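You operate a simulated robot arm through the tools that you are given. There is no shell and no other tool.

You run a simulated two-armed robot. Do the job below in one go: nothing can be reset, and whatever is moved stays where it is left.

TASK
Dose the yellow-footed cup to its green line, then park it.
Fine: rice from the hopper; park it at the mat end by the lid rack; sliding plate back at LOAD, yellow slide shut. Where these are worked on the way, their far stop is far enough and under half their travel is too little: sliding plate.

Only the result counts: the job must be done as asked and must still hold three seconds after the hand-in. Knocking over, shifting, dropping, spilling or breaking anything else fails it. A push-on lid holds only when it is set on centred and level and pressed home; a screw cap is set on level and turned clockwise until tight.

THE ROBOT
Two 7-joint arms with fingered hands on one trunk that stands fixed in place. Base frame: the origin is at the foot of the trunk, x ahead of it, y to its left, z up; the work surface is at about z = 0.9. Lengths are in m, angles in rad, forces in N, time in s.
The left shoulder is at [0.08, 0.198, 1.473], the right one opposite. With the tool pointing down near the work surface each hand reaches from about 0.1 to 0.74 m from the base axis, measured 20 degrees to its own side. Payload 4 kg a hand.
The tool frame of a hand sits at the grasp point between the pads (the TCP): z along the fingers, y along the line on which they close. The tips reach 0.026 m beyond it. The gripper opens to 0.132 m; its body begins 0.073 m behind the TCP. The gripper is a hand of 4 fingers: y runs from the thumb to the fingers, the wrist lies at [0, 0, -0.239] in the tool frame, and closing takes about 1.5 s.
Orientation is told as [roll, pitch, yaw] about the base's x, y, z axes, in that order, counted from this pose: with the fingers straight down and closing along the base's y, the tool's x points along the base's -x, its y along +y and its z along -z.

THE INTERFACE
- The arms move only by the tool jog_arm. It takes "left_rows", "right_rows" or both (then of equal length, played together; a hand with none holds still); each is a list of rows, each a list of 6 numbers: the shift along the tool's x, y, z in units of 40 mm (1.0 is 40 mm), then the turn, a rotation vector about the tool's x, y, z in units of 6 degrees (1.0 is 6 degrees). In form: [[dx, dy, dz, rx, ry, rz], ...]. A call has 1 to 20 rows; each row shifts and turns the commanded pose from where the row before left it, along the tool's axes as they then stand. "left_grip" and "right_grip" are, for a hand that has rows, the opening in per cent of the stroke, from 0 (shut) to 100 (fully open), set as the call begins (left out, the last holds). A call with a number of a shift or a turn outside -1 to 1 is refused whole. Rows are played at 5 a second. More than 0.05 m and 0.15 rad between two rows, or a gripper value outside its range, and nothing of the call is played. A pose out of reach is approached as far as the arm can. The call stops where the force on the tool passes 40 N (or 10 N more than at its start, if that is more) or the arm is blocked; 0.2 s more then pass. Each finger travels about 0.072 m/s and halts on what it meets, pressing with about 29 N; the grip force reading is that of the motor and also rises with nothing between the fingers. The clock runs only during rows and for 0.2 s after the last one: add rows that do not move to give the fingers time. It gives the time, the measured TCP pose, the force on the tool (base axes), the opening and the grip force at its end, in the units of the frame above (readings bear some noise), with the torque about the TCP (base axes, N m) and any sound that the robot's microphone picked up.
- Cameras (640 x 400 px; columns grow to the right, rows downward): "scene" is now at [0.11, 0.0181, 1.636]; the picture's right is [0.23, -0.97, 0.00], its down [-0.70, -0.16, -0.70] and it looks along [0.68, 0.16, -0.71] (base axes); focal length 361 px, centre (320, 200). "left" rides on the left gripper at [-0.068, 0.002, -0.097] in its tool frame; the picture's right is [-0.03, -1.00, 0.00], its down [0.82, -0.02, -0.58] and it looks along [0.58, -0.01, 0.82] (tool axes); focal length 270 px, centre (320, 200). "right" rides on the right gripper at [0.068, 0.002, -0.097] in its tool frame; the picture's right is [-0.03, 1.00, 0.00], its down [-0.82, -0.02, -0.58] and it looks along [-0.58, -0.01, 0.82] (tool axes); focal length 270 px, centre (320, 200). There is no depth. A picture from a camera that has moved, and an enlarged one, comes with that camera's place and axes in the base frame and with its lens.
- get_image(camera): a new picture of that camera. No time passes.
- raise_lower(by): slides the trunk up (or, below 0, down) by that many m; the arms and the scene camera ride with it, the base frame stays. It gives what a move gives, with no picture.
- grasp_type(shape, hand): the hand has 4 fingers and takes this shape, open, in about a second: jaw (thumb against the fingers, like two jaws); tri (thumb and two fingers); tip (a fingertip pinch); poke (one finger out to press); point (the index stretched); flat (the hand flat); cup (the hand cupped); fist (a fist). The gripper value then closes the fingers along that shape, each until it touches; the sizes above hold for jaw. It gives what a move gives, with no picture.
- turn_head(pan, tilt): turns the head with the scene camera to pan (to the left, within 1.501 rad either way) and tilt (down, from -0.506 to 1.204), counted from straight ahead of the robot. It gives what a move gives.
- enlarge(camera, box): a new picture of the part [left, top, right, bottom] of that camera's present view, enlarged. No time passes.
- finish_job(): hands the job in; it is judged then, once.

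Places have to be worked out from the pictures, the camera data and where the tool is seen. Open the grippers and draw the arms clear of the work before you hand the job in, unless the task says otherwise.

The tools are called after ">>>" as name(argument=value, ...) on one line, values as JSON. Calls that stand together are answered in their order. jog_arm: Moves the arms, as the interface text tells. Its arguments: {"type":"object","properties":{"left_rows":{"type":"array","items":{"type":"array","items":{"type":"number"}}},"left_grip":{"type":"number"},"right_rows":{"type":"array","items":{"type":"array","items":{"type":"number"}}},"right_grip":{"type":"number"}},"required":[]} The other tools are called the same way: raise_lower (by) moves the trunk up or down; grasp_type (shape, hand) gives the hand a shape; turn_head (pan, tilt) turns the head that bears the scene camera; get_image (camera) takes a picture; enlarge (camera, box) takes an enlarged picture of a part of a camera's view; finish_job () hands the job in.

At the start:

```text
t: 0.0
left_tool_pos: [0.5709, 0.2746, 1.1917]
left_orientation: [-0.001, 0.0, 0.0]
left_force: [0.4, 0.0, -0.1]
left_moment: [0.05, 0.01, 0.0]
left_width: 0.132
left_finger_force: 0.1
left_shape: jaw
right_tool_pos: [0.6097, -0.1751, 1.1591]
right_orientation: [0.001, 0.0, 0.002]
right_force: [0.2, -0.1, 0.8]
right_moment: [0.04, -0.01, -0.03]
right_width: 0.1319
right_finger_force: 0.0
right_shape: jaw
trunk travel left (down, up): [-0.783, 0.057]
head pan, tilt (commanded): [0.227, 0.796]
```

scene: 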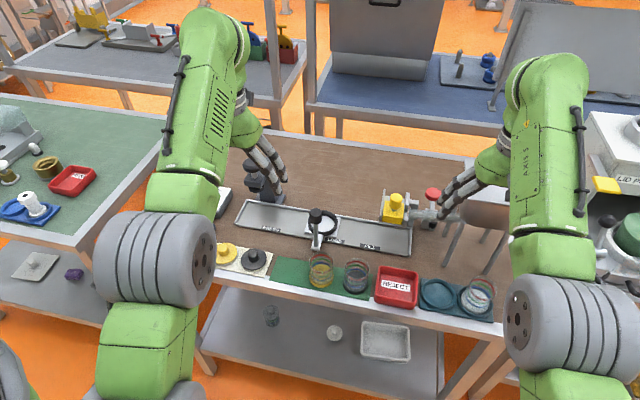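
right: 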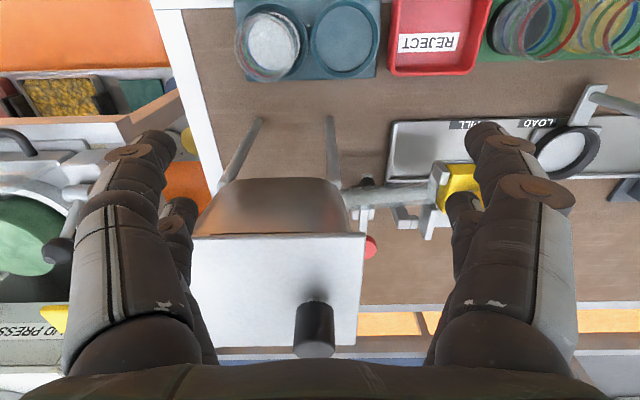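
left: 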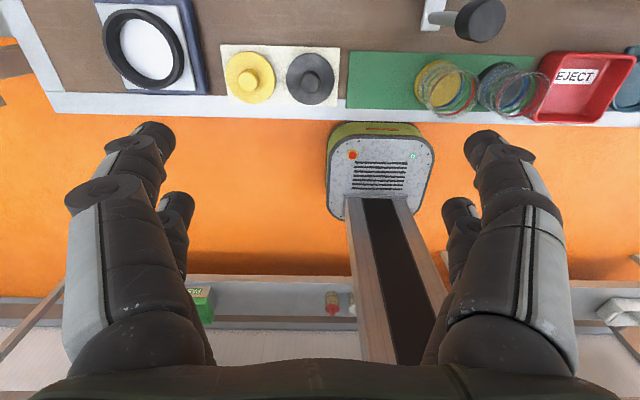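

I start by looking closer at the work area to identify the cups, the hopper, the slide and the plate.

>>> enlarge(camera="scene", box=[200, 160, 360, 300])

>>> enlarge(camera="scene", box=[340, 160, 520, 330])

>>> enlarge(camera="right", box=[200, 0, 640, 280])

>>> enlarge(camera="left", box=[340, 0, 640, 140])

```text
2.86 times, centred on (280, 230) of scene
camera zoom: at [0.11, 0.0181, 1.636], right [0.23, -0.97, 0.0], down [-0.7, -0.16, -0.7], along [0.68, 0.16, -0.71], focal length 1031 px, centre (434, 114)
```

zoom: 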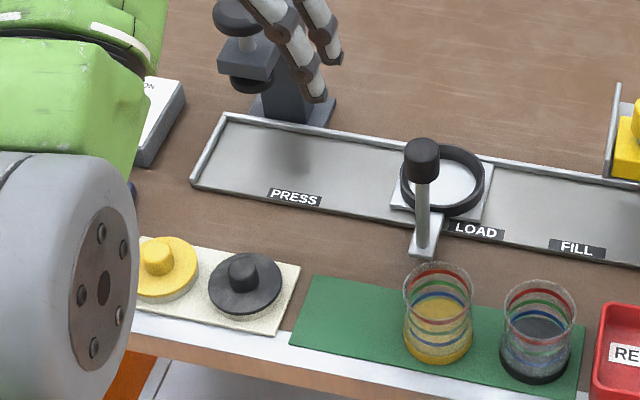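

```text
2.35 times, centred on (430, 245) of scene
camera zoom: at [0.11, 0.0181, 1.636], right [0.23, -0.97, 0.0], down [-0.7, -0.16, -0.7], along [0.68, 0.16, -0.71], focal length 849 px, centre (61, 94)
```

zoom: 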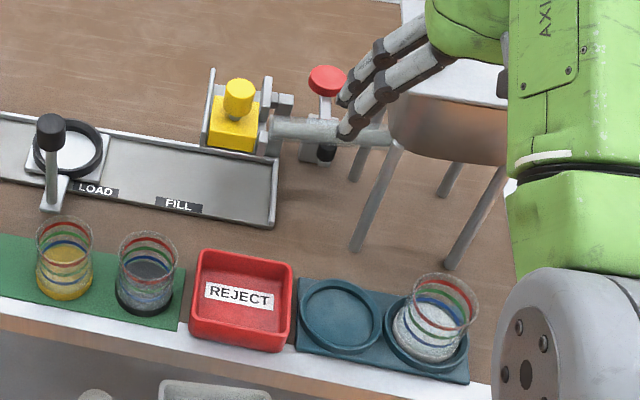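

```text
1.43 times, centred on (420, 140) of right
camera zoom: at [0.5423, -0.1726, 1.2574], right [0.03, 1.0, 0.0], down [0.82, -0.02, 0.58], along [0.58, -0.01, -0.82], focal length 386 px, centre (177, 286)
```

zoom: 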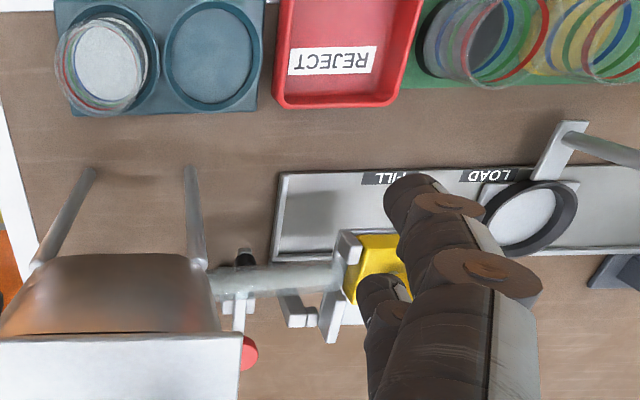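

```text
2.13 times, centred on (490, 70) of left
camera zoom: at [0.6395, 0.2765, 1.2864], right [0.03, -1.0, 0.0], down [-0.82, -0.02, 0.58], along [-0.58, -0.01, -0.82], focal length 577 px, centre (-43, 477)
```

zoom: 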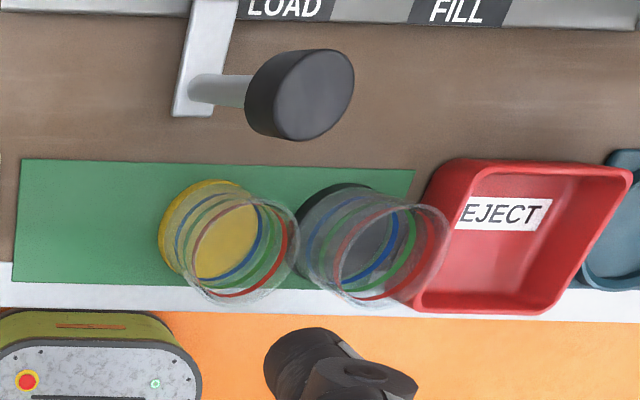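

The yellow-footed cup seems to be around (0.556, 0.117), the plate's nest at around (0.70, 0.147), and the filling spout near y = -0.02. I'll enlarge the yellow slide and hopper further to learn how the slide moves.

>>> enlarge(camera="scene", box=[370, 170, 470, 240])

>>> enlarge(camera="scene", box=[290, 200, 420, 300])

>>> enlarge(camera="right", box=[320, 120, 520, 260])

```text
5.71 times, centred on (420, 205) of scene
camera zoom: at [0.11, 0.0181, 1.636], right [0.23, -0.97, 0.0], down [-0.7, -0.16, -0.7], along [0.68, 0.16, -0.71], focal length 2062 px, centre (-251, 171)
```

zoom: 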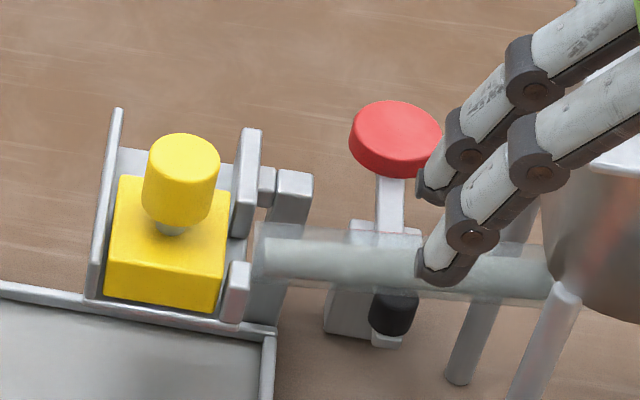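

```text
4.00 times, centred on (355, 250) of scene
camera zoom: at [0.11, 0.0181, 1.636], right [0.23, -0.97, 0.0], down [-0.7, -0.16, -0.7], along [0.68, 0.16, -0.71], focal length 1444 px, centre (180, 0)
```

zoom: 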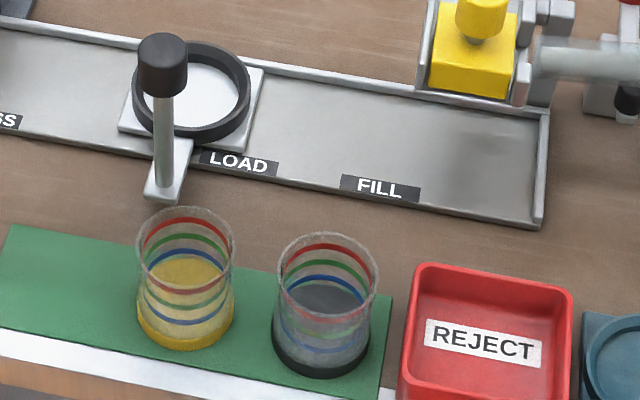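

```text
2.86 times, centred on (420, 190) of right
camera zoom: at [0.5423, -0.1726, 1.2574], right [0.03, 1.0, 0.0], down [0.82, -0.02, 0.58], along [0.58, -0.01, -0.82], focal length 772 px, centre (34, 229)
```

zoom: 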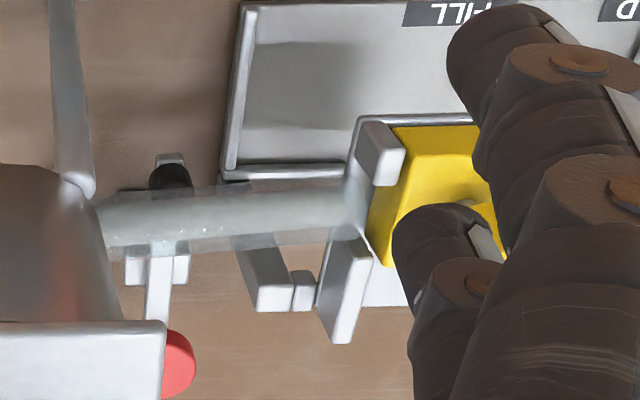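

The yellow block sits at about (0.71, -0.02, 1.005) above the FILL end. The right hand blocks the view, so I draw it back toward the robot to see the gate from the front with its own camera.

>>> jog_arm(right_rows=[[1, 0.4, 0, 0, 0, 0], [1, 0.4, 0, 0, 0, 0], [1, 0.4, 0, 0, 0, 0], [1, 0.4, 0, 0, 0, 0]])

>>> get_image(camera="right")

>>> get_image(camera="scene")

```text
t: 1.0
left_tool_pos: [0.5715, 0.2744, 1.1909]
left_orientation: [-0.001, -0.001, 0.001]
left_force: [0.4, 0.3, -0.2]
left_moment: [0.01, 0.01, -0.03]
left_width: 0.1318
left_finger_force: 0.1
left_shape: jaw
right_tool_pos: [0.5077, -0.1004, 1.114]
right_orientation: [0.002, -0.003, -0.005]
right_force: [-0.4, -0.3, -0.7]
right_moment: [-0.01, 0.0, 0.0]
right_width: 0.1318
right_finger_force: 0.2
right_shape: jaw
right hand out of reach, approached as far as the arm can: row 2, 3, 4
trunk travel left (down, up): [-0.783, 0.057]
head pan, tilt (commanded): [0.227, 0.796]
```

```text
taken
camera right: at [0.4391, -0.0985, 1.2125], right [0.03, 1.0, 0.0], down [0.82, -0.02, 0.58], along [0.58, -0.02, -0.82], focal length 270 px, centre (320, 200)
```

right: 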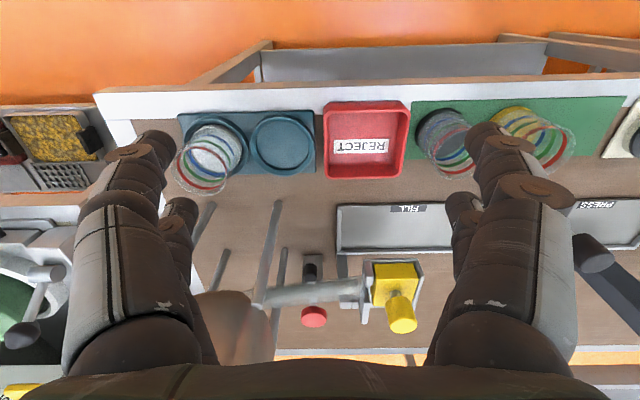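

```text
taken
camera scene: at [0.1098, 0.0186, 1.636], right [0.23, -0.97, 0.0], down [-0.7, -0.16, -0.7], along [0.68, 0.16, -0.71], focal length 361 px, centre (320, 200)
```

scene: 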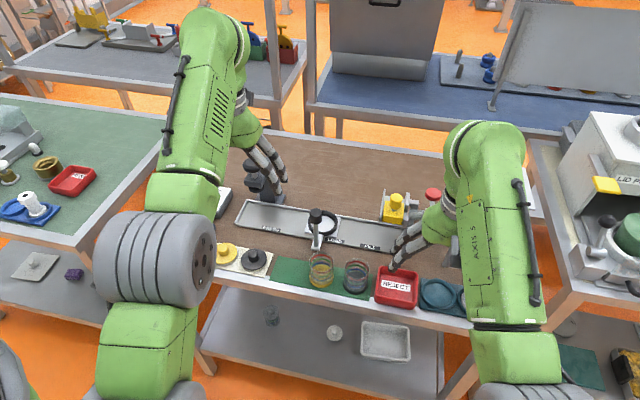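

The view is upside down but shows the gate clearly; I enlarge the gate, the red knob and the cups.

>>> enlarge(camera="right", box=[220, 190, 480, 350])

>>> enlarge(camera="scene", box=[360, 165, 460, 235])

>>> enlarge(camera="right", box=[400, 80, 640, 230])

```text
2.46 times, centred on (350, 270) of right
camera zoom: at [0.4391, -0.0985, 1.2125], right [0.03, 1.0, 0.0], down [0.82, -0.02, 0.58], along [0.58, -0.02, -0.82], focal length 665 px, centre (246, 28)
```

zoom: 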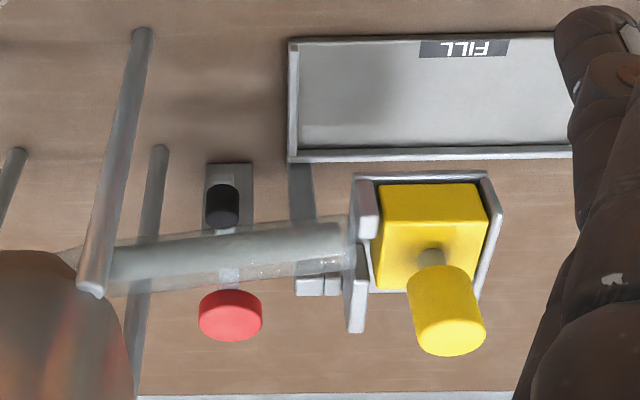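

```text
5.71 times, centred on (410, 200) of scene
camera zoom: at [0.1098, 0.0186, 1.636], right [0.23, -0.97, 0.0], down [-0.7, -0.16, -0.7], along [0.68, 0.16, -0.71], focal length 2062 px, centre (-194, 200)
```

zoom: 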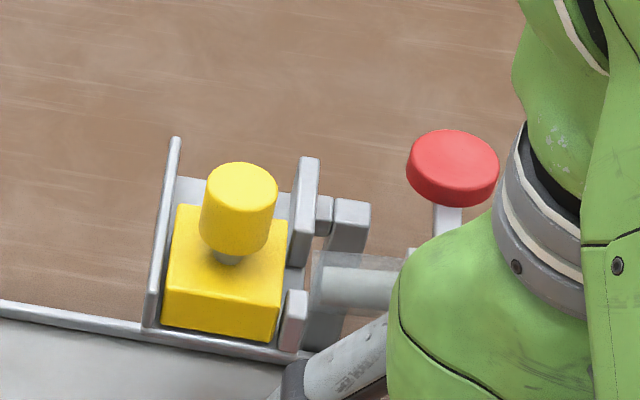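

```text
2.67 times, centred on (520, 155) of right
camera zoom: at [0.4391, -0.0985, 1.2125], right [0.03, 1.0, 0.0], down [0.82, -0.02, 0.58], along [0.58, -0.02, -0.82], focal length 721 px, centre (-213, 320)
```

zoom: 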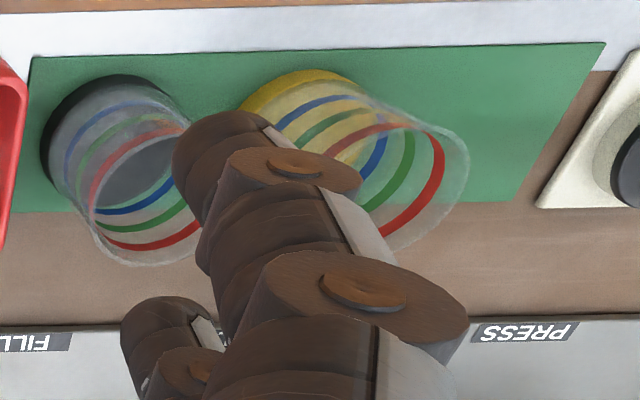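

The yellow block sits at the near end of a small tray with free tray behind it, so it likely slides away (+x) to open. Now I zoom onto the nest and handle and the cups for precise positions.

>>> enlarge(camera="scene", box=[295, 200, 359, 240])

>>> enlarge(camera="scene", box=[296, 245, 376, 295])

>>> enlarge(camera="scene", box=[210, 230, 306, 290])

>>> enlarge(camera="scene", box=[225, 120, 305, 220])

```text
10.00 times, centred on (327, 220) of scene
camera zoom: at [0.1098, 0.0186, 1.636], right [0.23, -0.97, 0.0], down [-0.7, -0.16, -0.7], along [0.68, 0.16, -0.71], focal length 3609 px, centre (250, 0)
```

zoom: 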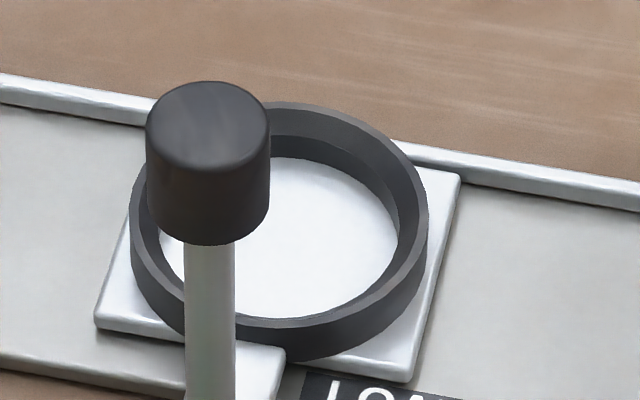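

```text
8.00 times, centred on (336, 270) of scene
camera zoom: at [0.1098, 0.0186, 1.636], right [0.23, -0.97, 0.0], down [-0.7, -0.16, -0.7], along [0.68, 0.16, -0.71], focal length 2887 px, centre (192, -360)
```

zoom: 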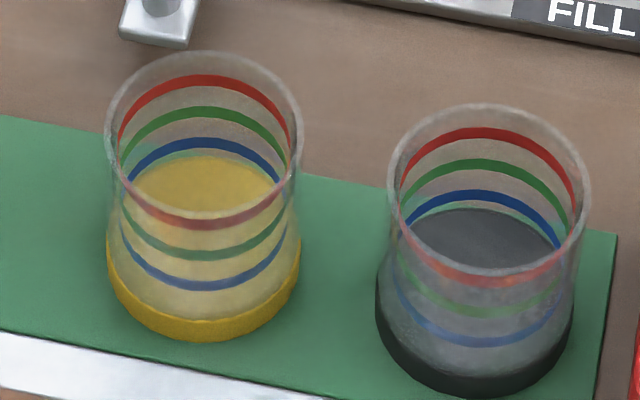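

```text
6.67 times, centred on (258, 260) of scene
camera zoom: at [0.1098, 0.0186, 1.636], right [0.23, -0.97, 0.0], down [-0.7, -0.16, -0.7], along [0.68, 0.16, -0.71], focal length 2406 px, centre (733, -200)
```

zoom: 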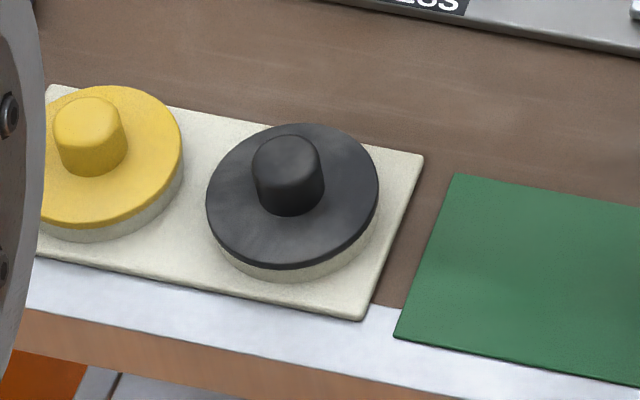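

```text
4.00 times, centred on (265, 170) of scene
camera zoom: at [0.1098, 0.0186, 1.636], right [0.23, -0.97, 0.0], down [-0.7, -0.16, -0.7], along [0.68, 0.16, -0.71], focal length 1444 px, centre (540, 320)
```

zoom: 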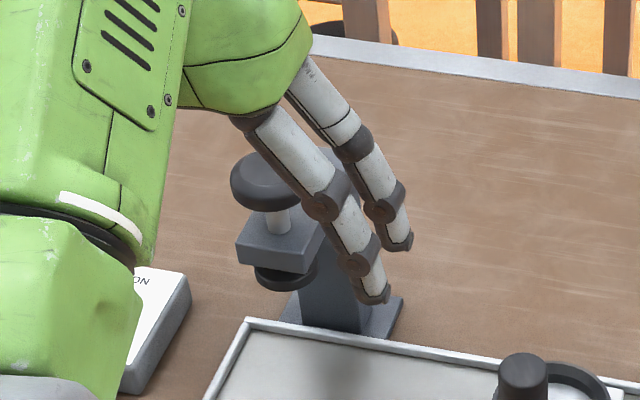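

Cup foot centre ≈ (0.562, 0.119), rim z ≈ 0.97; nest centre ≈ (0.711, 0.150); handle knob ≈ (0.640, 0.150), top z ≈ 1.04. I park the right hand further right and up, and start turning the left hand's yaw towards +75° so it can close roughly along x around the yellow cup without touching the black one.

>>> jog_arm(right_rows=[[-0.8, -0.8, 0, 0, 0, 0], [0, -1, -0.3, 0, 0, 0], [0, -1, -0.3, 0, 0, 0], [0, -1, 0, 0, 0, 0], [0, -0.5, 0, 0, 0, 0], [0, 0, 0, 0, 0, 0]], left_rows=[[0, 0, 0, 0, 0, -1], [0, 0, 0, 0, 0, -1], [0, 0, 0, 0, 0, -1], [0, 0, 0, 0, 0, -1], [0, 0, 0, 0, 0, -1], [0, 0, 0, 0, 0, -1]])

>>> get_image(camera="scene")

```text
t: 2.4
left_tool_pos: [0.571, 0.275, 1.1921]
left_orientation: [-0.002, 0.0, 0.63]
left_force: [-0.2, 0.1, 0.6]
left_moment: [0.04, 0.02, 0.02]
left_width: 0.132
left_finger_force: 0.0
left_shape: jaw
right_tool_pos: [0.5431, -0.2722, 1.1387]
right_orientation: [0.0, -0.001, 0.001]
right_force: [0.3, -0.5, -0.1]
right_moment: [0.01, 0.04, -0.01]
right_width: 0.1319
right_finger_force: 0.0
right_shape: jaw
trunk travel left (down, up): [-0.783, 0.057]
head pan, tilt (commanded): [0.227, 0.796]
```

```text
taken
camera scene: at [0.1091, 0.0188, 1.636], right [0.23, -0.97, 0.0], down [-0.7, -0.16, -0.7], along [0.68, 0.16, -0.71], focal length 361 px, centre (320, 200)
```

scene: 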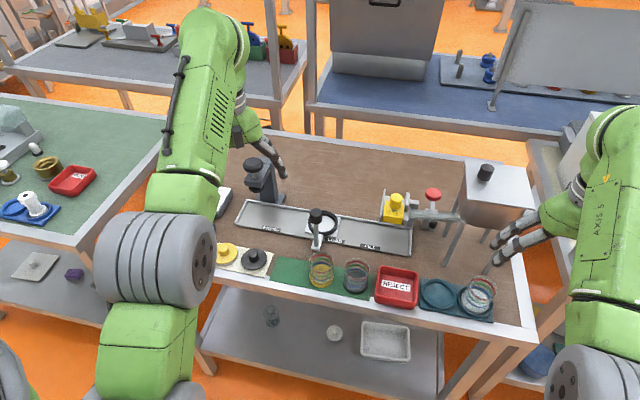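

The right hand is parked well clear; commands start from the measured pose. I lower the trunk by 0.12 m so the left arm can reach the nest with the hand upright.

>>> raise_lower(by=-0.12)

>>> get_image(camera="scene")

```text
t: 3.9
left_tool_pos: [0.5718, 0.2751, 1.0709]
left_orientation: [0.0, 0.001, 0.628]
left_force: [-0.4, 0.1, 0.2]
left_moment: [-0.02, 0.0, 0.0]
left_width: 0.132
left_finger_force: 0.1
left_shape: jaw
right_tool_pos: [0.5424, -0.2716, 1.0178]
right_orientation: [0.001, 0.001, 0.0]
right_force: [0.4, -0.1, -0.1]
right_moment: [0.01, -0.03, 0.03]
right_width: 0.1317
right_finger_force: 0.1
right_shape: jaw
trunk travel left (down, up): [-0.663, 0.177]
head pan, tilt (commanded): [0.227, 0.796]
```

```text
taken
camera scene: at [0.1098, 0.0181, 1.516], right [0.23, -0.97, 0.0], down [-0.7, -0.16, -0.7], along [0.68, 0.16, -0.71], focal length 361 px, centre (320, 200)
```

scene: 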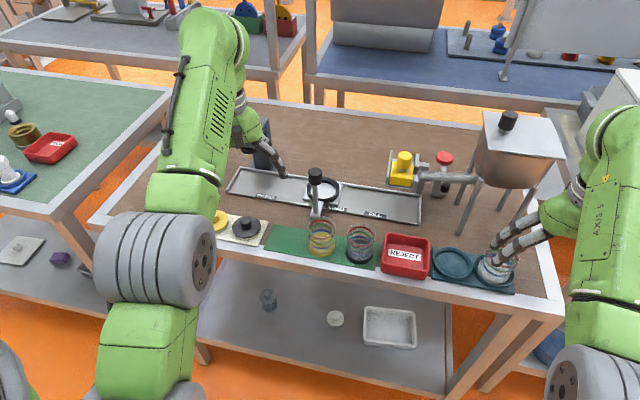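

Both hands sank with the trunk. I raise the right hand away from the third cup, and raise, turn and bring the left hand over the yellow cup at z ≈ 1.11.

>>> jog_arm(left_rows=[[0, 0, -1, 0, 0, 0], [0, 0, 0, 0, 0, -1], [0, 0, 0, 0, 0, -1], [0, 0, 0, 0, 0, -1], [0, 0, 0, 0, 0, -1], [0, 0, 0, 0, 0, -1], [0, 0, 0, 0, 0, -1], [0, 0, 0, 0, 0, -0.5], [0.958, -0.192, 0, 0, 0, 0], [0.958, -0.192, 0, 0, 0, 0], [0.958, -0.192, 0, 0, 0, 0], [0.958, -0.192, 0, 0, 0, 0], [0, 0, 0, 0, 0, 0]], right_rows=[[0, -0.3, -1, 0, 0, 0], [0, -0.3, -1, 0, 0, 0], [0, 0, 0, 0, 0, 0], [0, 0, 0, 0, 0, 0], [0, 0, 0, 0, 0, 0], [0, 0, 0, 0, 0, 0], [0, 0, 0, 0, 0, 0], [0, 0, 0, 0, 0, 0], [0, 0, 0, 0, 0, 0], [0, 0, 0, 0, 0, 0], [0, 0, 0, 0, 0, 0], [0, 0, 0, 0, 0, 0], [0, 0, 0, 0, 0, 0]])

>>> get_image(camera="scene")

>>> get_image(camera="left")

```text
t: 6.7
left_tool_pos: [0.5742, 0.1236, 1.084]
left_orientation: [0.0, -0.002, 1.308]
left_force: [-0.5, -1.3, -0.1]
left_moment: [0.02, 0.02, -0.01]
left_width: 0.1319
left_finger_force: 0.0
left_shape: jaw
left hand out of reach, approached as far as the arm can: row 1, 9, 10
right_tool_pos: [0.56, -0.298, 1.0798]
right_orientation: [-0.001, -0.005, 0.001]
right_force: [-0.5, 0.5, -0.5]
right_moment: [0.0, -0.05, -0.02]
right_width: 0.1318
right_finger_force: 0.0
right_shape: jaw
right hand out of reach, approached as far as the arm can: row 1, 2
trunk travel left (down, up): [-0.663, 0.177]
head pan, tilt (commanded): [0.227, 0.796]
```

```text
taken
camera scene: at [0.11, 0.0184, 1.5159], right [0.23, -0.97, 0.0], down [-0.7, -0.16, -0.7], along [0.68, 0.16, -0.71], focal length 361 px, centre (320, 200)
```

scene: 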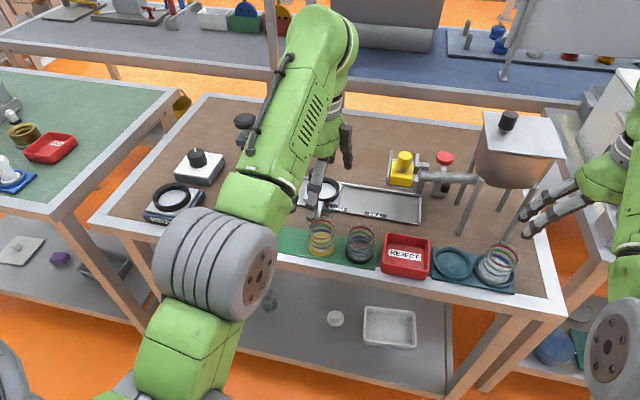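

```text
taken
camera left: at [0.5908, 0.1897, 1.1785], right [0.97, -0.23, 0.0], down [-0.19, -0.79, 0.58], along [-0.14, -0.56, -0.82], focal length 270 px, centre (320, 200)
```

left: 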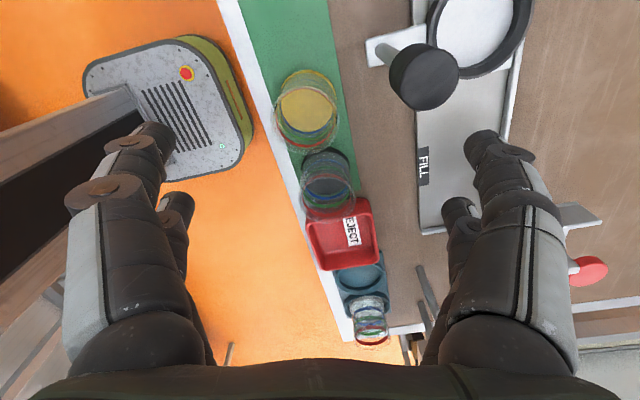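

The left hand hovers at (0.574, 0.124, 1.084). I zoom the left camera on the yellow cup to refine its position relative to the hand.

>>> enlarge(camera="left", box=[240, 50, 400, 150])

>>> enlarge(camera="scene", box=[280, 110, 440, 280])

```text
4.00 times, centred on (320, 100) of left
camera zoom: at [0.5908, 0.1897, 1.1785], right [0.97, -0.23, 0.0], down [-0.19, -0.79, 0.58], along [-0.14, -0.56, -0.82], focal length 1081 px, centre (320, 600)
```

zoom: 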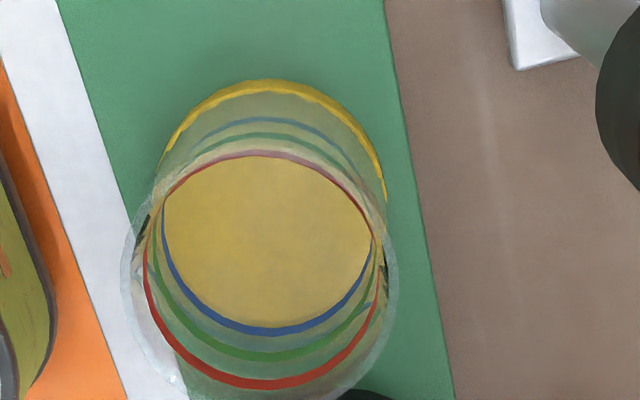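

```text
2.35 times, centred on (360, 195) of scene
camera zoom: at [0.11, 0.0184, 1.5159], right [0.23, -0.97, 0.0], down [-0.7, -0.16, -0.7], along [0.68, 0.16, -0.71], focal length 849 px, centre (226, 212)
```

zoom: 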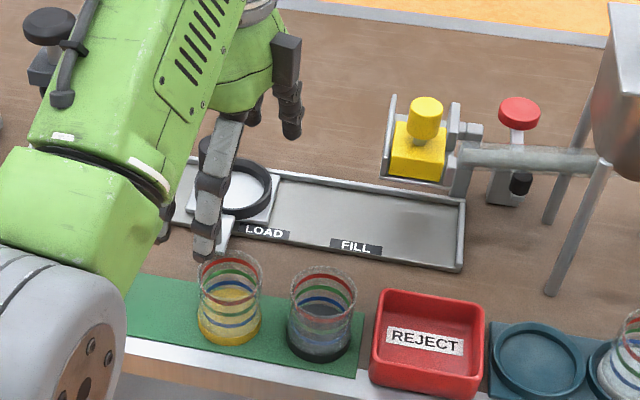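

Left camera puts the cup at about (0.562, 0.124), scene camera (0.563, 0.119); I take (0.562, 0.123). I narrow the opening to 80 %, centre over the cup and go down to z ≈ 1.02 for a check.

>>> jog_arm(left_rows=[[0.089, 0.292, 0, 0, 0, 0], [0, 0, 0.6, 0, 0, 0], [0, 0, 0.5, 0, 0, 0], [0, 0, 0.5, 0, 0, 0], [0, 0, 0, 0, 0, 0]], left_grip=80)

>>> get_image(camera="left")

>>> enlarge(camera="scene", box=[280, 150, 400, 280])

```text
t: 7.9
left_tool_pos: [0.5646, 0.1239, 1.0153]
left_orientation: [0.0, 0.001, 1.308]
left_force: [0.9, -0.3, 0.3]
left_moment: [-0.03, 0.01, 0.01]
left_width: 0.1058
left_finger_force: 0.0
left_shape: jaw
left hand out of reach, approached as far as the arm can: row 1
right_tool_pos: [0.5605, -0.299, 1.0797]
right_orientation: [0.001, -0.005, 0.0]
right_force: [0.8, -0.1, 0.0]
right_moment: [0.03, 0.0, -0.01]
right_width: 0.132
right_finger_force: 0.1
right_shape: jaw
trunk travel left (down, up): [-0.663, 0.177]
head pan, tilt (commanded): [0.227, 0.796]
```

```text
taken
camera left: at [0.5803, 0.1893, 1.1104], right [0.97, -0.23, 0.0], down [-0.19, -0.79, 0.58], along [-0.14, -0.56, -0.82], focal length 270 px, centre (320, 200)
```

left: 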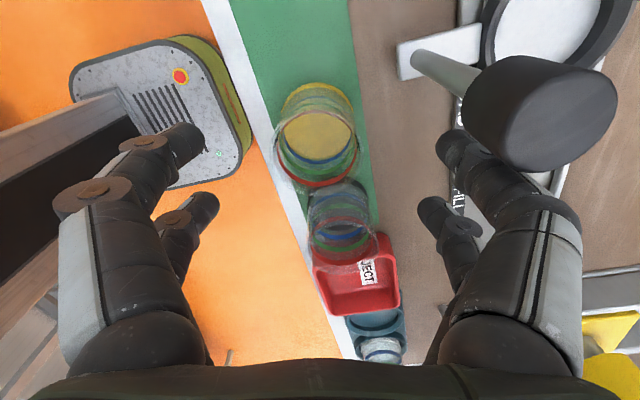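

```text
3.08 times, centred on (340, 215) of scene
camera zoom: at [0.11, 0.018, 1.516], right [0.23, -0.97, 0.0], down [-0.7, -0.16, -0.7], along [0.68, 0.16, -0.71], focal length 1110 px, centre (258, 154)
```

zoom: 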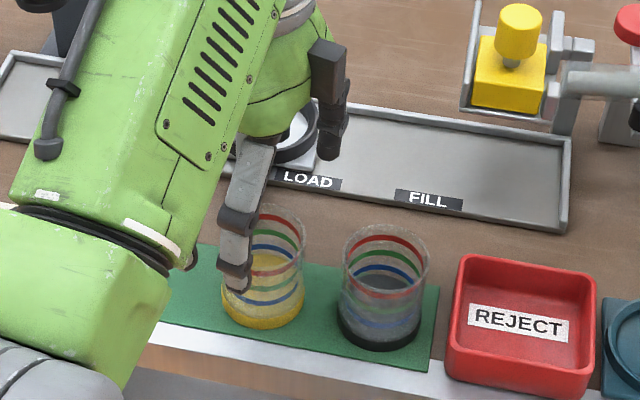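

Alignment looks near-symmetric. I enlarge the left view to check the rim centre precisely before descending.

>>> enlarge(camera="left", box=[240, 70, 400, 220])

```text
2.67 times, centred on (320, 145) of left
camera zoom: at [0.5803, 0.1893, 1.1104], right [0.97, -0.23, 0.0], down [-0.19, -0.79, 0.58], along [-0.14, -0.56, -0.82], focal length 721 px, centre (320, 347)
```

zoom: 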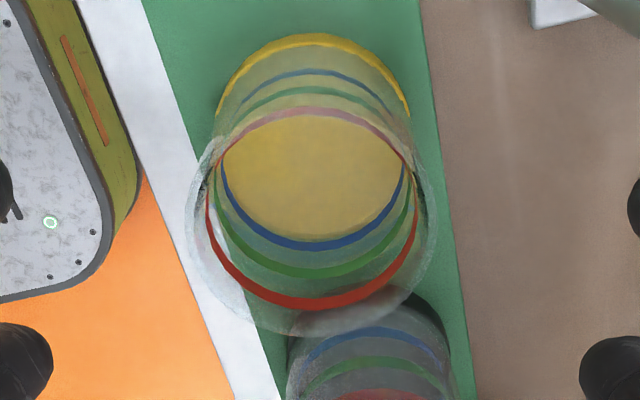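

The cup centre is ~2 mm from the hand axis. I correct, go down to z ≈ 0.965 and then close on the cup.

>>> jog_arm(left_rows=[[-0.03, 0.05, 0.4, 0, 0, 0], [0, 0, 0.45, 0, 0, 0], [0, 0, 0.41, 0, 0, 0], [0, 0, 0, 0, 0, 0]])

>>> get_image(camera="left")

>>> enlarge(camera="scene", box=[280, 150, 400, 280])

```text
t: 8.9
left_tool_pos: [0.5642, 0.1223, 0.964]
left_orientation: [0.0, 0.001, 1.309]
left_force: [0.6, 0.5, -0.9]
left_moment: [0.01, -0.01, 0.01]
left_width: 0.1056
left_finger_force: 0.1
left_shape: jaw
right_tool_pos: [0.5598, -0.2982, 1.0789]
right_orientation: [0.0, -0.005, 0.001]
right_force: [-0.3, -0.3, -0.4]
right_moment: [-0.01, 0.04, -0.01]
right_width: 0.1318
right_finger_force: 0.0
right_shape: jaw
trunk travel left (down, up): [-0.663, 0.177]
head pan, tilt (commanded): [0.227, 0.796]
```

```text
taken
camera left: at [0.5792, 0.189, 1.0588], right [0.97, -0.23, 0.0], down [-0.19, -0.79, 0.58], along [-0.14, -0.56, -0.82], focal length 270 px, centre (320, 200)
```

left: 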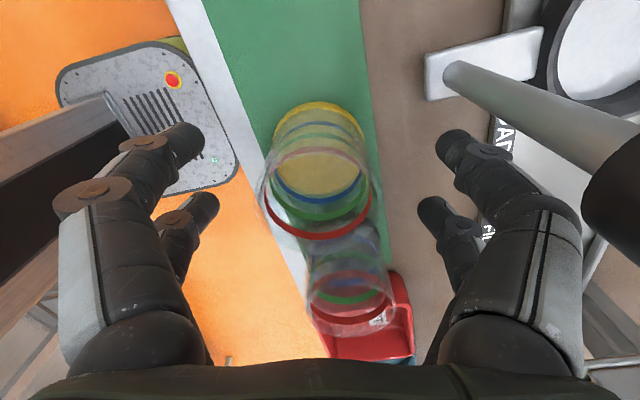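

```text
3.08 times, centred on (340, 215) of scene
camera zoom: at [0.1098, 0.0181, 1.516], right [0.23, -0.97, 0.0], down [-0.7, -0.16, -0.7], along [0.68, 0.16, -0.71], focal length 1110 px, centre (258, 154)
```

zoom: 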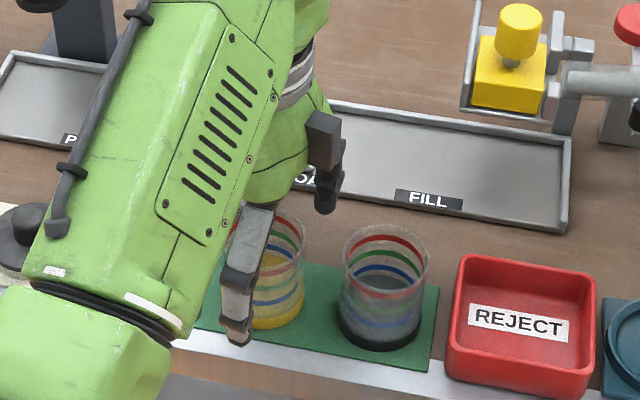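

I enlarge the left view once more to confirm the cup's place between the digits before closing.

>>> enlarge(camera="left", box=[220, 80, 420, 260])

```text
2.22 times, centred on (320, 170) of left
camera zoom: at [0.5792, 0.189, 1.0588], right [0.97, -0.23, 0.0], down [-0.19, -0.79, 0.58], along [-0.14, -0.56, -0.82], focal length 601 px, centre (320, 267)
```

zoom: 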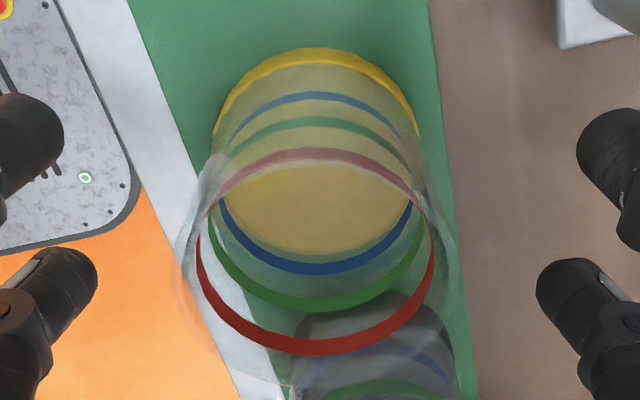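

The rim is centred between the digits. I close the left hand on the cup.

>>> jog_arm(left_rows=[[0, 0, 0, 0, 0, 0], [0, 0, 0, 0, 0, 0], [0, 0, 0, 0, 0, 0], [0, 0, 0, 0, 0, 0], [0, 0, 0, 0, 0, 0], [0, 0, 0, 0, 0, 0], [0, 0, 0, 0, 0, 0]], left_grip=15)

>>> get_image(camera="left")

>>> enlarge(camera="scene", box=[280, 150, 400, 280])

```text
t: 10.5
left_tool_pos: [0.5631, 0.1226, 0.9638]
left_orientation: [-0.001, 0.0, 1.31]
left_force: [-0.1, -0.1, 0.0]
left_moment: [-0.01, -0.01, -0.03]
left_width: 0.0316
left_finger_force: 28.7
left_shape: jaw
right_tool_pos: [0.5607, -0.2996, 1.0799]
right_orientation: [0.0, -0.004, 0.001]
right_force: [-0.5, 0.0, 0.3]
right_moment: [-0.04, 0.0, 0.0]
right_width: 0.1321
right_finger_force: 0.1
right_shape: jaw
trunk travel left (down, up): [-0.663, 0.177]
head pan, tilt (commanded): [0.227, 0.796]
```

```text
taken
camera left: at [0.5795, 0.1891, 1.0588], right [0.97, -0.23, 0.0], down [-0.19, -0.79, 0.58], along [-0.14, -0.56, -0.82], focal length 270 px, centre (320, 200)
```

left: 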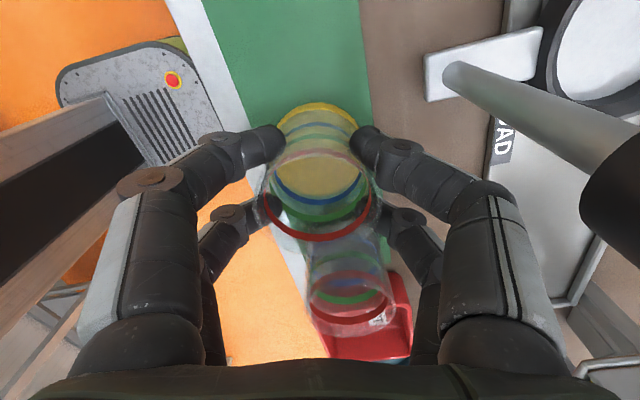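

```text
3.08 times, centred on (340, 215) of scene
camera zoom: at [0.1102, 0.0181, 1.5159], right [0.23, -0.97, 0.0], down [-0.7, -0.16, -0.7], along [0.68, 0.16, -0.71], focal length 1110 px, centre (258, 154)
```

zoom: 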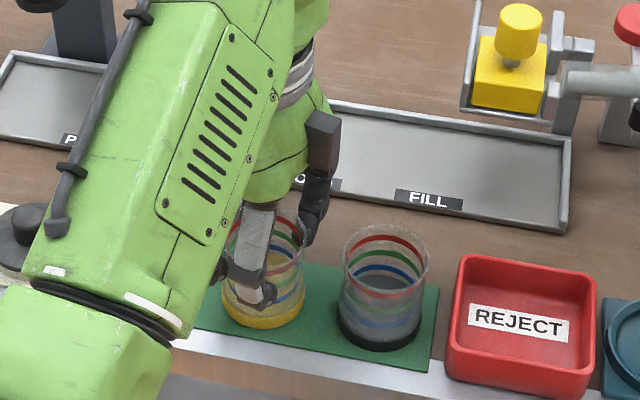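

The cup is caged by four digits. I lift it to z ≈ 1.07 and shift right (to y ≈ 0.075) to pass the handle knob on its free side.

>>> jog_arm(left_rows=[[0, 0, -0.3, 0, 0, 0], [0, 0, -0.5, 0, 0, 0], [0, 0, -0.6, 0, 0, 0], [0, 0, -0.7, 0, 0, 0], [0, 0, -0.5, 0, 0, 0], [0, 0, 0, 0, 0, 0]])

>>> enlarge(camera="scene", box=[260, 120, 420, 280])

>>> get_image(camera="left")

```text
t: 11.9
left_tool_pos: [0.5639, 0.124, 1.0696]
left_orientation: [0.0, 0.0, 1.309]
left_force: [-0.2, -0.2, -0.2]
left_moment: [0.01, 0.02, 0.02]
left_width: 0.0315
left_finger_force: 29.2
left_shape: jaw
right_tool_pos: [0.5611, -0.2985, 1.0805]
right_orientation: [0.0, -0.004, 0.001]
right_force: [0.6, 0.9, 0.0]
right_moment: [0.01, 0.02, -0.01]
right_width: 0.1315
right_finger_force: 0.1
right_shape: jaw
trunk travel left (down, up): [-0.663, 0.177]
head pan, tilt (commanded): [0.227, 0.796]
```

```text
2.50 times, centred on (340, 200) of scene
camera zoom: at [0.1103, 0.0183, 1.5159], right [0.23, -0.97, 0.0], down [-0.7, -0.16, -0.7], along [0.68, 0.16, -0.71], focal length 902 px, centre (270, 200)
```

zoom: 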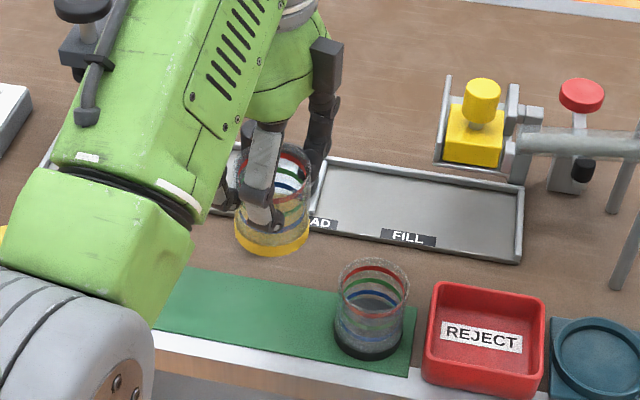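

```text
taken
camera left: at [0.5797, 0.1911, 1.1656], right [0.97, -0.23, 0.0], down [-0.19, -0.79, 0.58], along [-0.14, -0.56, -0.82], focal length 270 px, centre (320, 200)
```

left: 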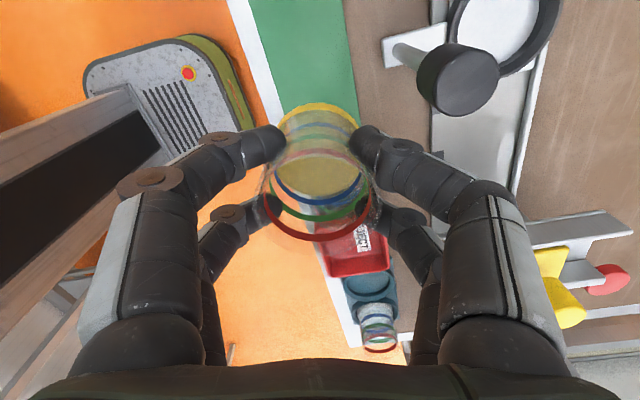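

The cup hangs upright and hasn't slipped. I shift right, then forward and up past the handle to about (0.70, 0.08, 1.12).

>>> jog_arm(left_rows=[[0.59, -0.16, 0, 0, 0, 0], [0.59, -0.16, 0, 0, 0, 0], [-0.129, -0.483, -0.2, 0, 0, 0], [-0.129, -0.483, -0.3, 0, 0, 0], [-0.129, -0.483, -0.35, 0, 0, 0], [-0.129, -0.483, -0.35, 0, 0, 0], [-0.121, -0.452, 0, 0, 0, 0], [-0.121, -0.452, 0, 0, 0, 0], [-0.121, -0.452, 0, 0, 0, 0], [0, 0, 0, 0, 0, 0]])

>>> get_image(camera="scene")

```text
t: 14.1
left_tool_pos: [0.7028, 0.0724, 1.1189]
left_orientation: [-0.001, 0.0, 1.31]
left_force: [-0.4, -1.1, -0.5]
left_moment: [-0.02, 0.0, -0.02]
left_width: 0.031
left_finger_force: 29.6
left_shape: jaw
right_tool_pos: [0.5599, -0.2989, 1.0786]
right_orientation: [0.0, -0.004, 0.001]
right_force: [0.1, 0.3, 0.2]
right_moment: [0.0, -0.01, 0.01]
right_width: 0.132
right_finger_force: 0.0
right_shape: jaw
trunk travel left (down, up): [-0.663, 0.177]
head pan, tilt (commanded): [0.227, 0.796]
```

```text
taken
camera scene: at [0.1099, 0.0182, 1.516], right [0.23, -0.97, 0.0], down [-0.7, -0.16, -0.7], along [0.68, 0.16, -0.71], focal length 361 px, centre (320, 200)
```

scene: 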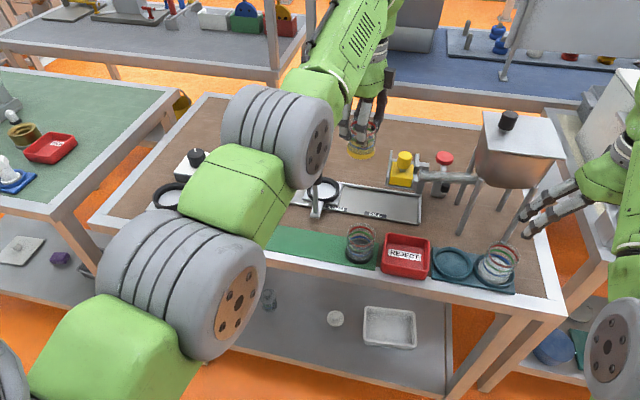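

Now turn the hand back to yaw 0 needs room; first I zoom on the ring from this lower viewpoint to triangulate the nest.

>>> enlarge(camera="scene", box=[290, 160, 370, 220])

>>> get_image(camera="left")

```text
6.67 times, centred on (330, 190) of scene
camera zoom: at [0.1099, 0.0182, 1.516], right [0.23, -0.97, 0.0], down [-0.7, -0.16, -0.7], along [0.68, 0.16, -0.71], focal length 2406 px, centre (253, 267)
```

zoom: 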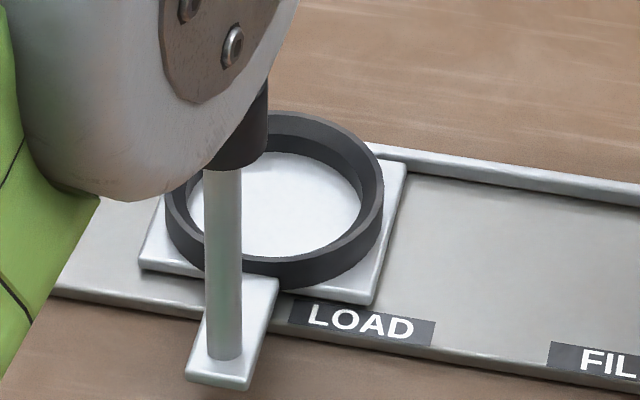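

```text
taken
camera left: at [0.7184, 0.1395, 1.2146], right [0.97, -0.23, 0.0], down [-0.19, -0.79, 0.58], along [-0.13, -0.56, -0.82], focal length 270 px, centre (320, 200)
```

left: 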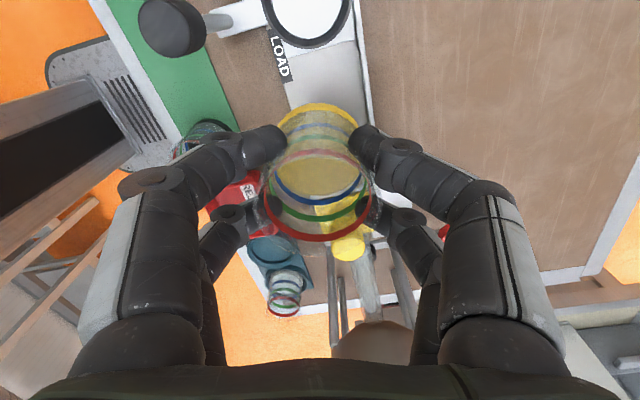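

Triangulation gives the nest at about (0.713, 0.150), ring top z ≈ 0.925, though the scene camera seemed ~5 mm low in y for the cup. I move the hand above the nest (still high) so the left camera can see the ring directly.

>>> jog_arm(left_rows=[[-0.5, 0.07, 0, 0, 0, 0], [-0.5, 0.07, 0, 0, 0, 0], [-0.5, 0.07, 0, 0, 0, 0], [-0.5, 0.066, 0, 0, 0, 0], [0, 0, 0, 0, 0, 0]])

>>> get_image(camera="left")

>>> enlarge(camera="left", box=[220, 0, 420, 130])

```text
t: 15.3
left_tool_pos: [0.7103, 0.1537, 1.1167]
left_orientation: [0.0, 0.001, 1.309]
left_force: [-0.4, -0.3, 0.2]
left_moment: [0.01, 0.02, 0.01]
left_width: 0.031
left_finger_force: 29.0
left_shape: jaw
right_tool_pos: [0.5603, -0.2986, 1.0801]
right_orientation: [0.0, -0.002, 0.0]
right_force: [-0.6, 0.2, 0.3]
right_moment: [-0.01, 0.03, -0.03]
right_width: 0.132
right_finger_force: 0.0
right_shape: jaw
trunk travel left (down, up): [-0.663, 0.177]
head pan, tilt (commanded): [0.227, 0.796]
```

```text
taken
camera left: at [0.726, 0.2202, 1.2122], right [0.97, -0.23, 0.0], down [-0.19, -0.79, 0.58], along [-0.14, -0.56, -0.82], focal length 270 px, centre (320, 200)
```

left: 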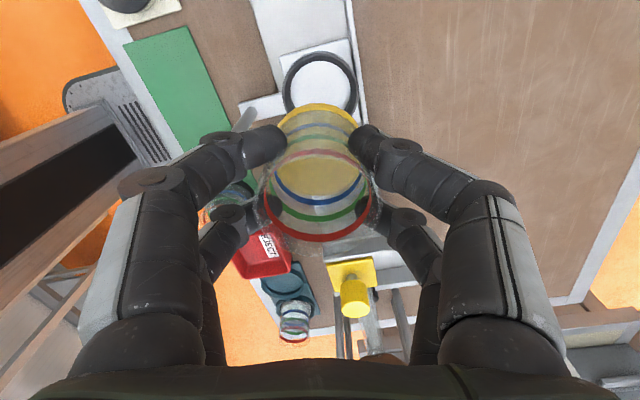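

```text
3.08 times, centred on (320, 65) of left
camera zoom: at [0.726, 0.2202, 1.2122], right [0.97, -0.23, 0.0], down [-0.19, -0.79, 0.58], along [-0.14, -0.56, -0.82], focal length 832 px, centre (320, 615)
```

zoom: 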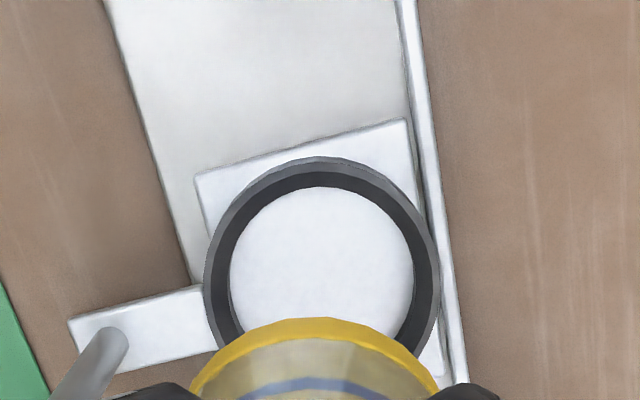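

The left camera places the ring at about (0.710, 0.156) in the arm's frame (the scene camera is ~5 mm off in y). I turn the hand back to yaw 0 above the nest, then check again.

>>> jog_arm(left_rows=[[0, 0, 0, 0, 0, 1], [0, 0, 0, 0, 0, 1], [0, 0, 0, 0, 0, 1], [0, 0, 0, 0, 0, 1], [0, 0, 0, 0, 0, 1], [0, 0, 0, 0, 0, 1], [0, 0, 0, 0, 0, 1], [0, 0, 0, 0, 0, 1], [0, 0, 0, 0, 0, 1], [0, 0, 0, 0, 0, 1], [0, 0, 0, 0, 0, 1], [0, 0, 0, 0, 0, 1], [0, 0, 0, 0, 0, 0.5], [0, 0, 0, 0, 0, 0]])

>>> get_image(camera="left")

>>> enlarge(camera="left", box=[220, 0, 420, 130])

>>> get_image(camera="scene")

```text
t: 18.3
left_tool_pos: [0.7103, 0.1549, 1.1167]
left_orientation: [0.001, -0.001, -0.001]
left_force: [0.1, 0.0, 0.5]
left_moment: [0.01, 0.02, 0.01]
left_width: 0.0311
left_finger_force: 29.0
left_shape: jaw
right_tool_pos: [0.5614, -0.2999, 1.0792]
right_orientation: [0.001, -0.002, 0.0]
right_force: [0.1, -0.3, -0.1]
right_moment: [0.0, 0.0, 0.02]
right_width: 0.1319
right_finger_force: 0.0
right_shape: jaw
trunk travel left (down, up): [-0.663, 0.177]
head pan, tilt (commanded): [0.227, 0.796]
```

```text
taken
camera left: at [0.7786, 0.1562, 1.212], right [0.02, -1.0, 0.0], down [-0.82, -0.02, 0.58], along [-0.58, -0.01, -0.82], focal length 270 px, centre (320, 200)
```

left: 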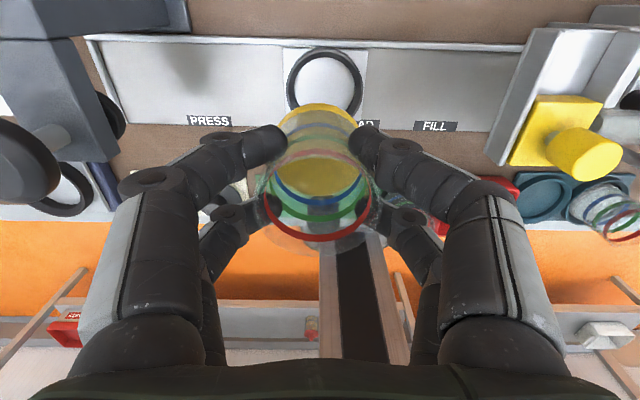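

```text
3.08 times, centred on (320, 65) of left
camera zoom: at [0.7786, 0.1562, 1.212], right [0.02, -1.0, 0.0], down [-0.82, -0.02, 0.58], along [-0.58, -0.01, -0.82], focal length 832 px, centre (320, 615)
```

zoom: 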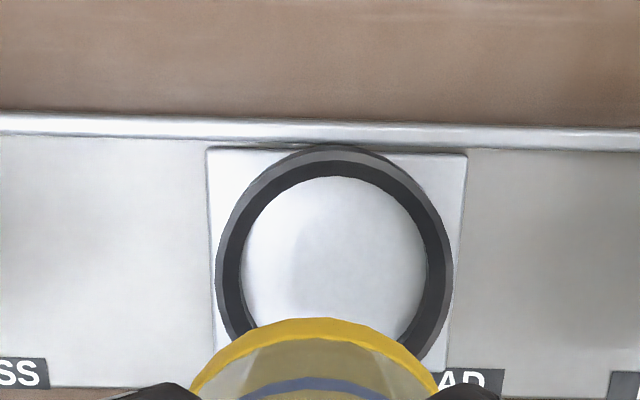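

```text
taken
camera scene: at [0.1102, 0.0181, 1.5159], right [0.23, -0.97, 0.0], down [-0.7, -0.16, -0.7], along [0.68, 0.16, -0.71], focal length 361 px, centre (320, 200)
```

scene: 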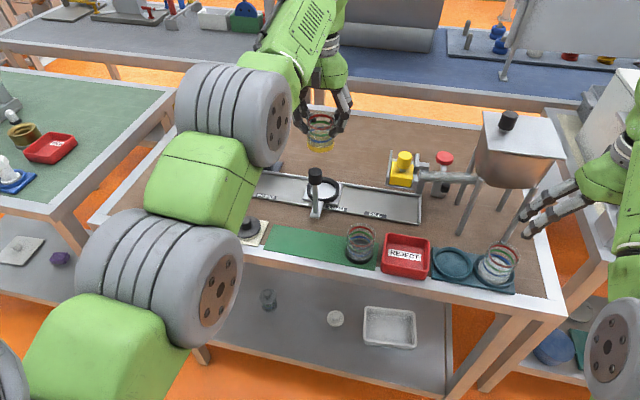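

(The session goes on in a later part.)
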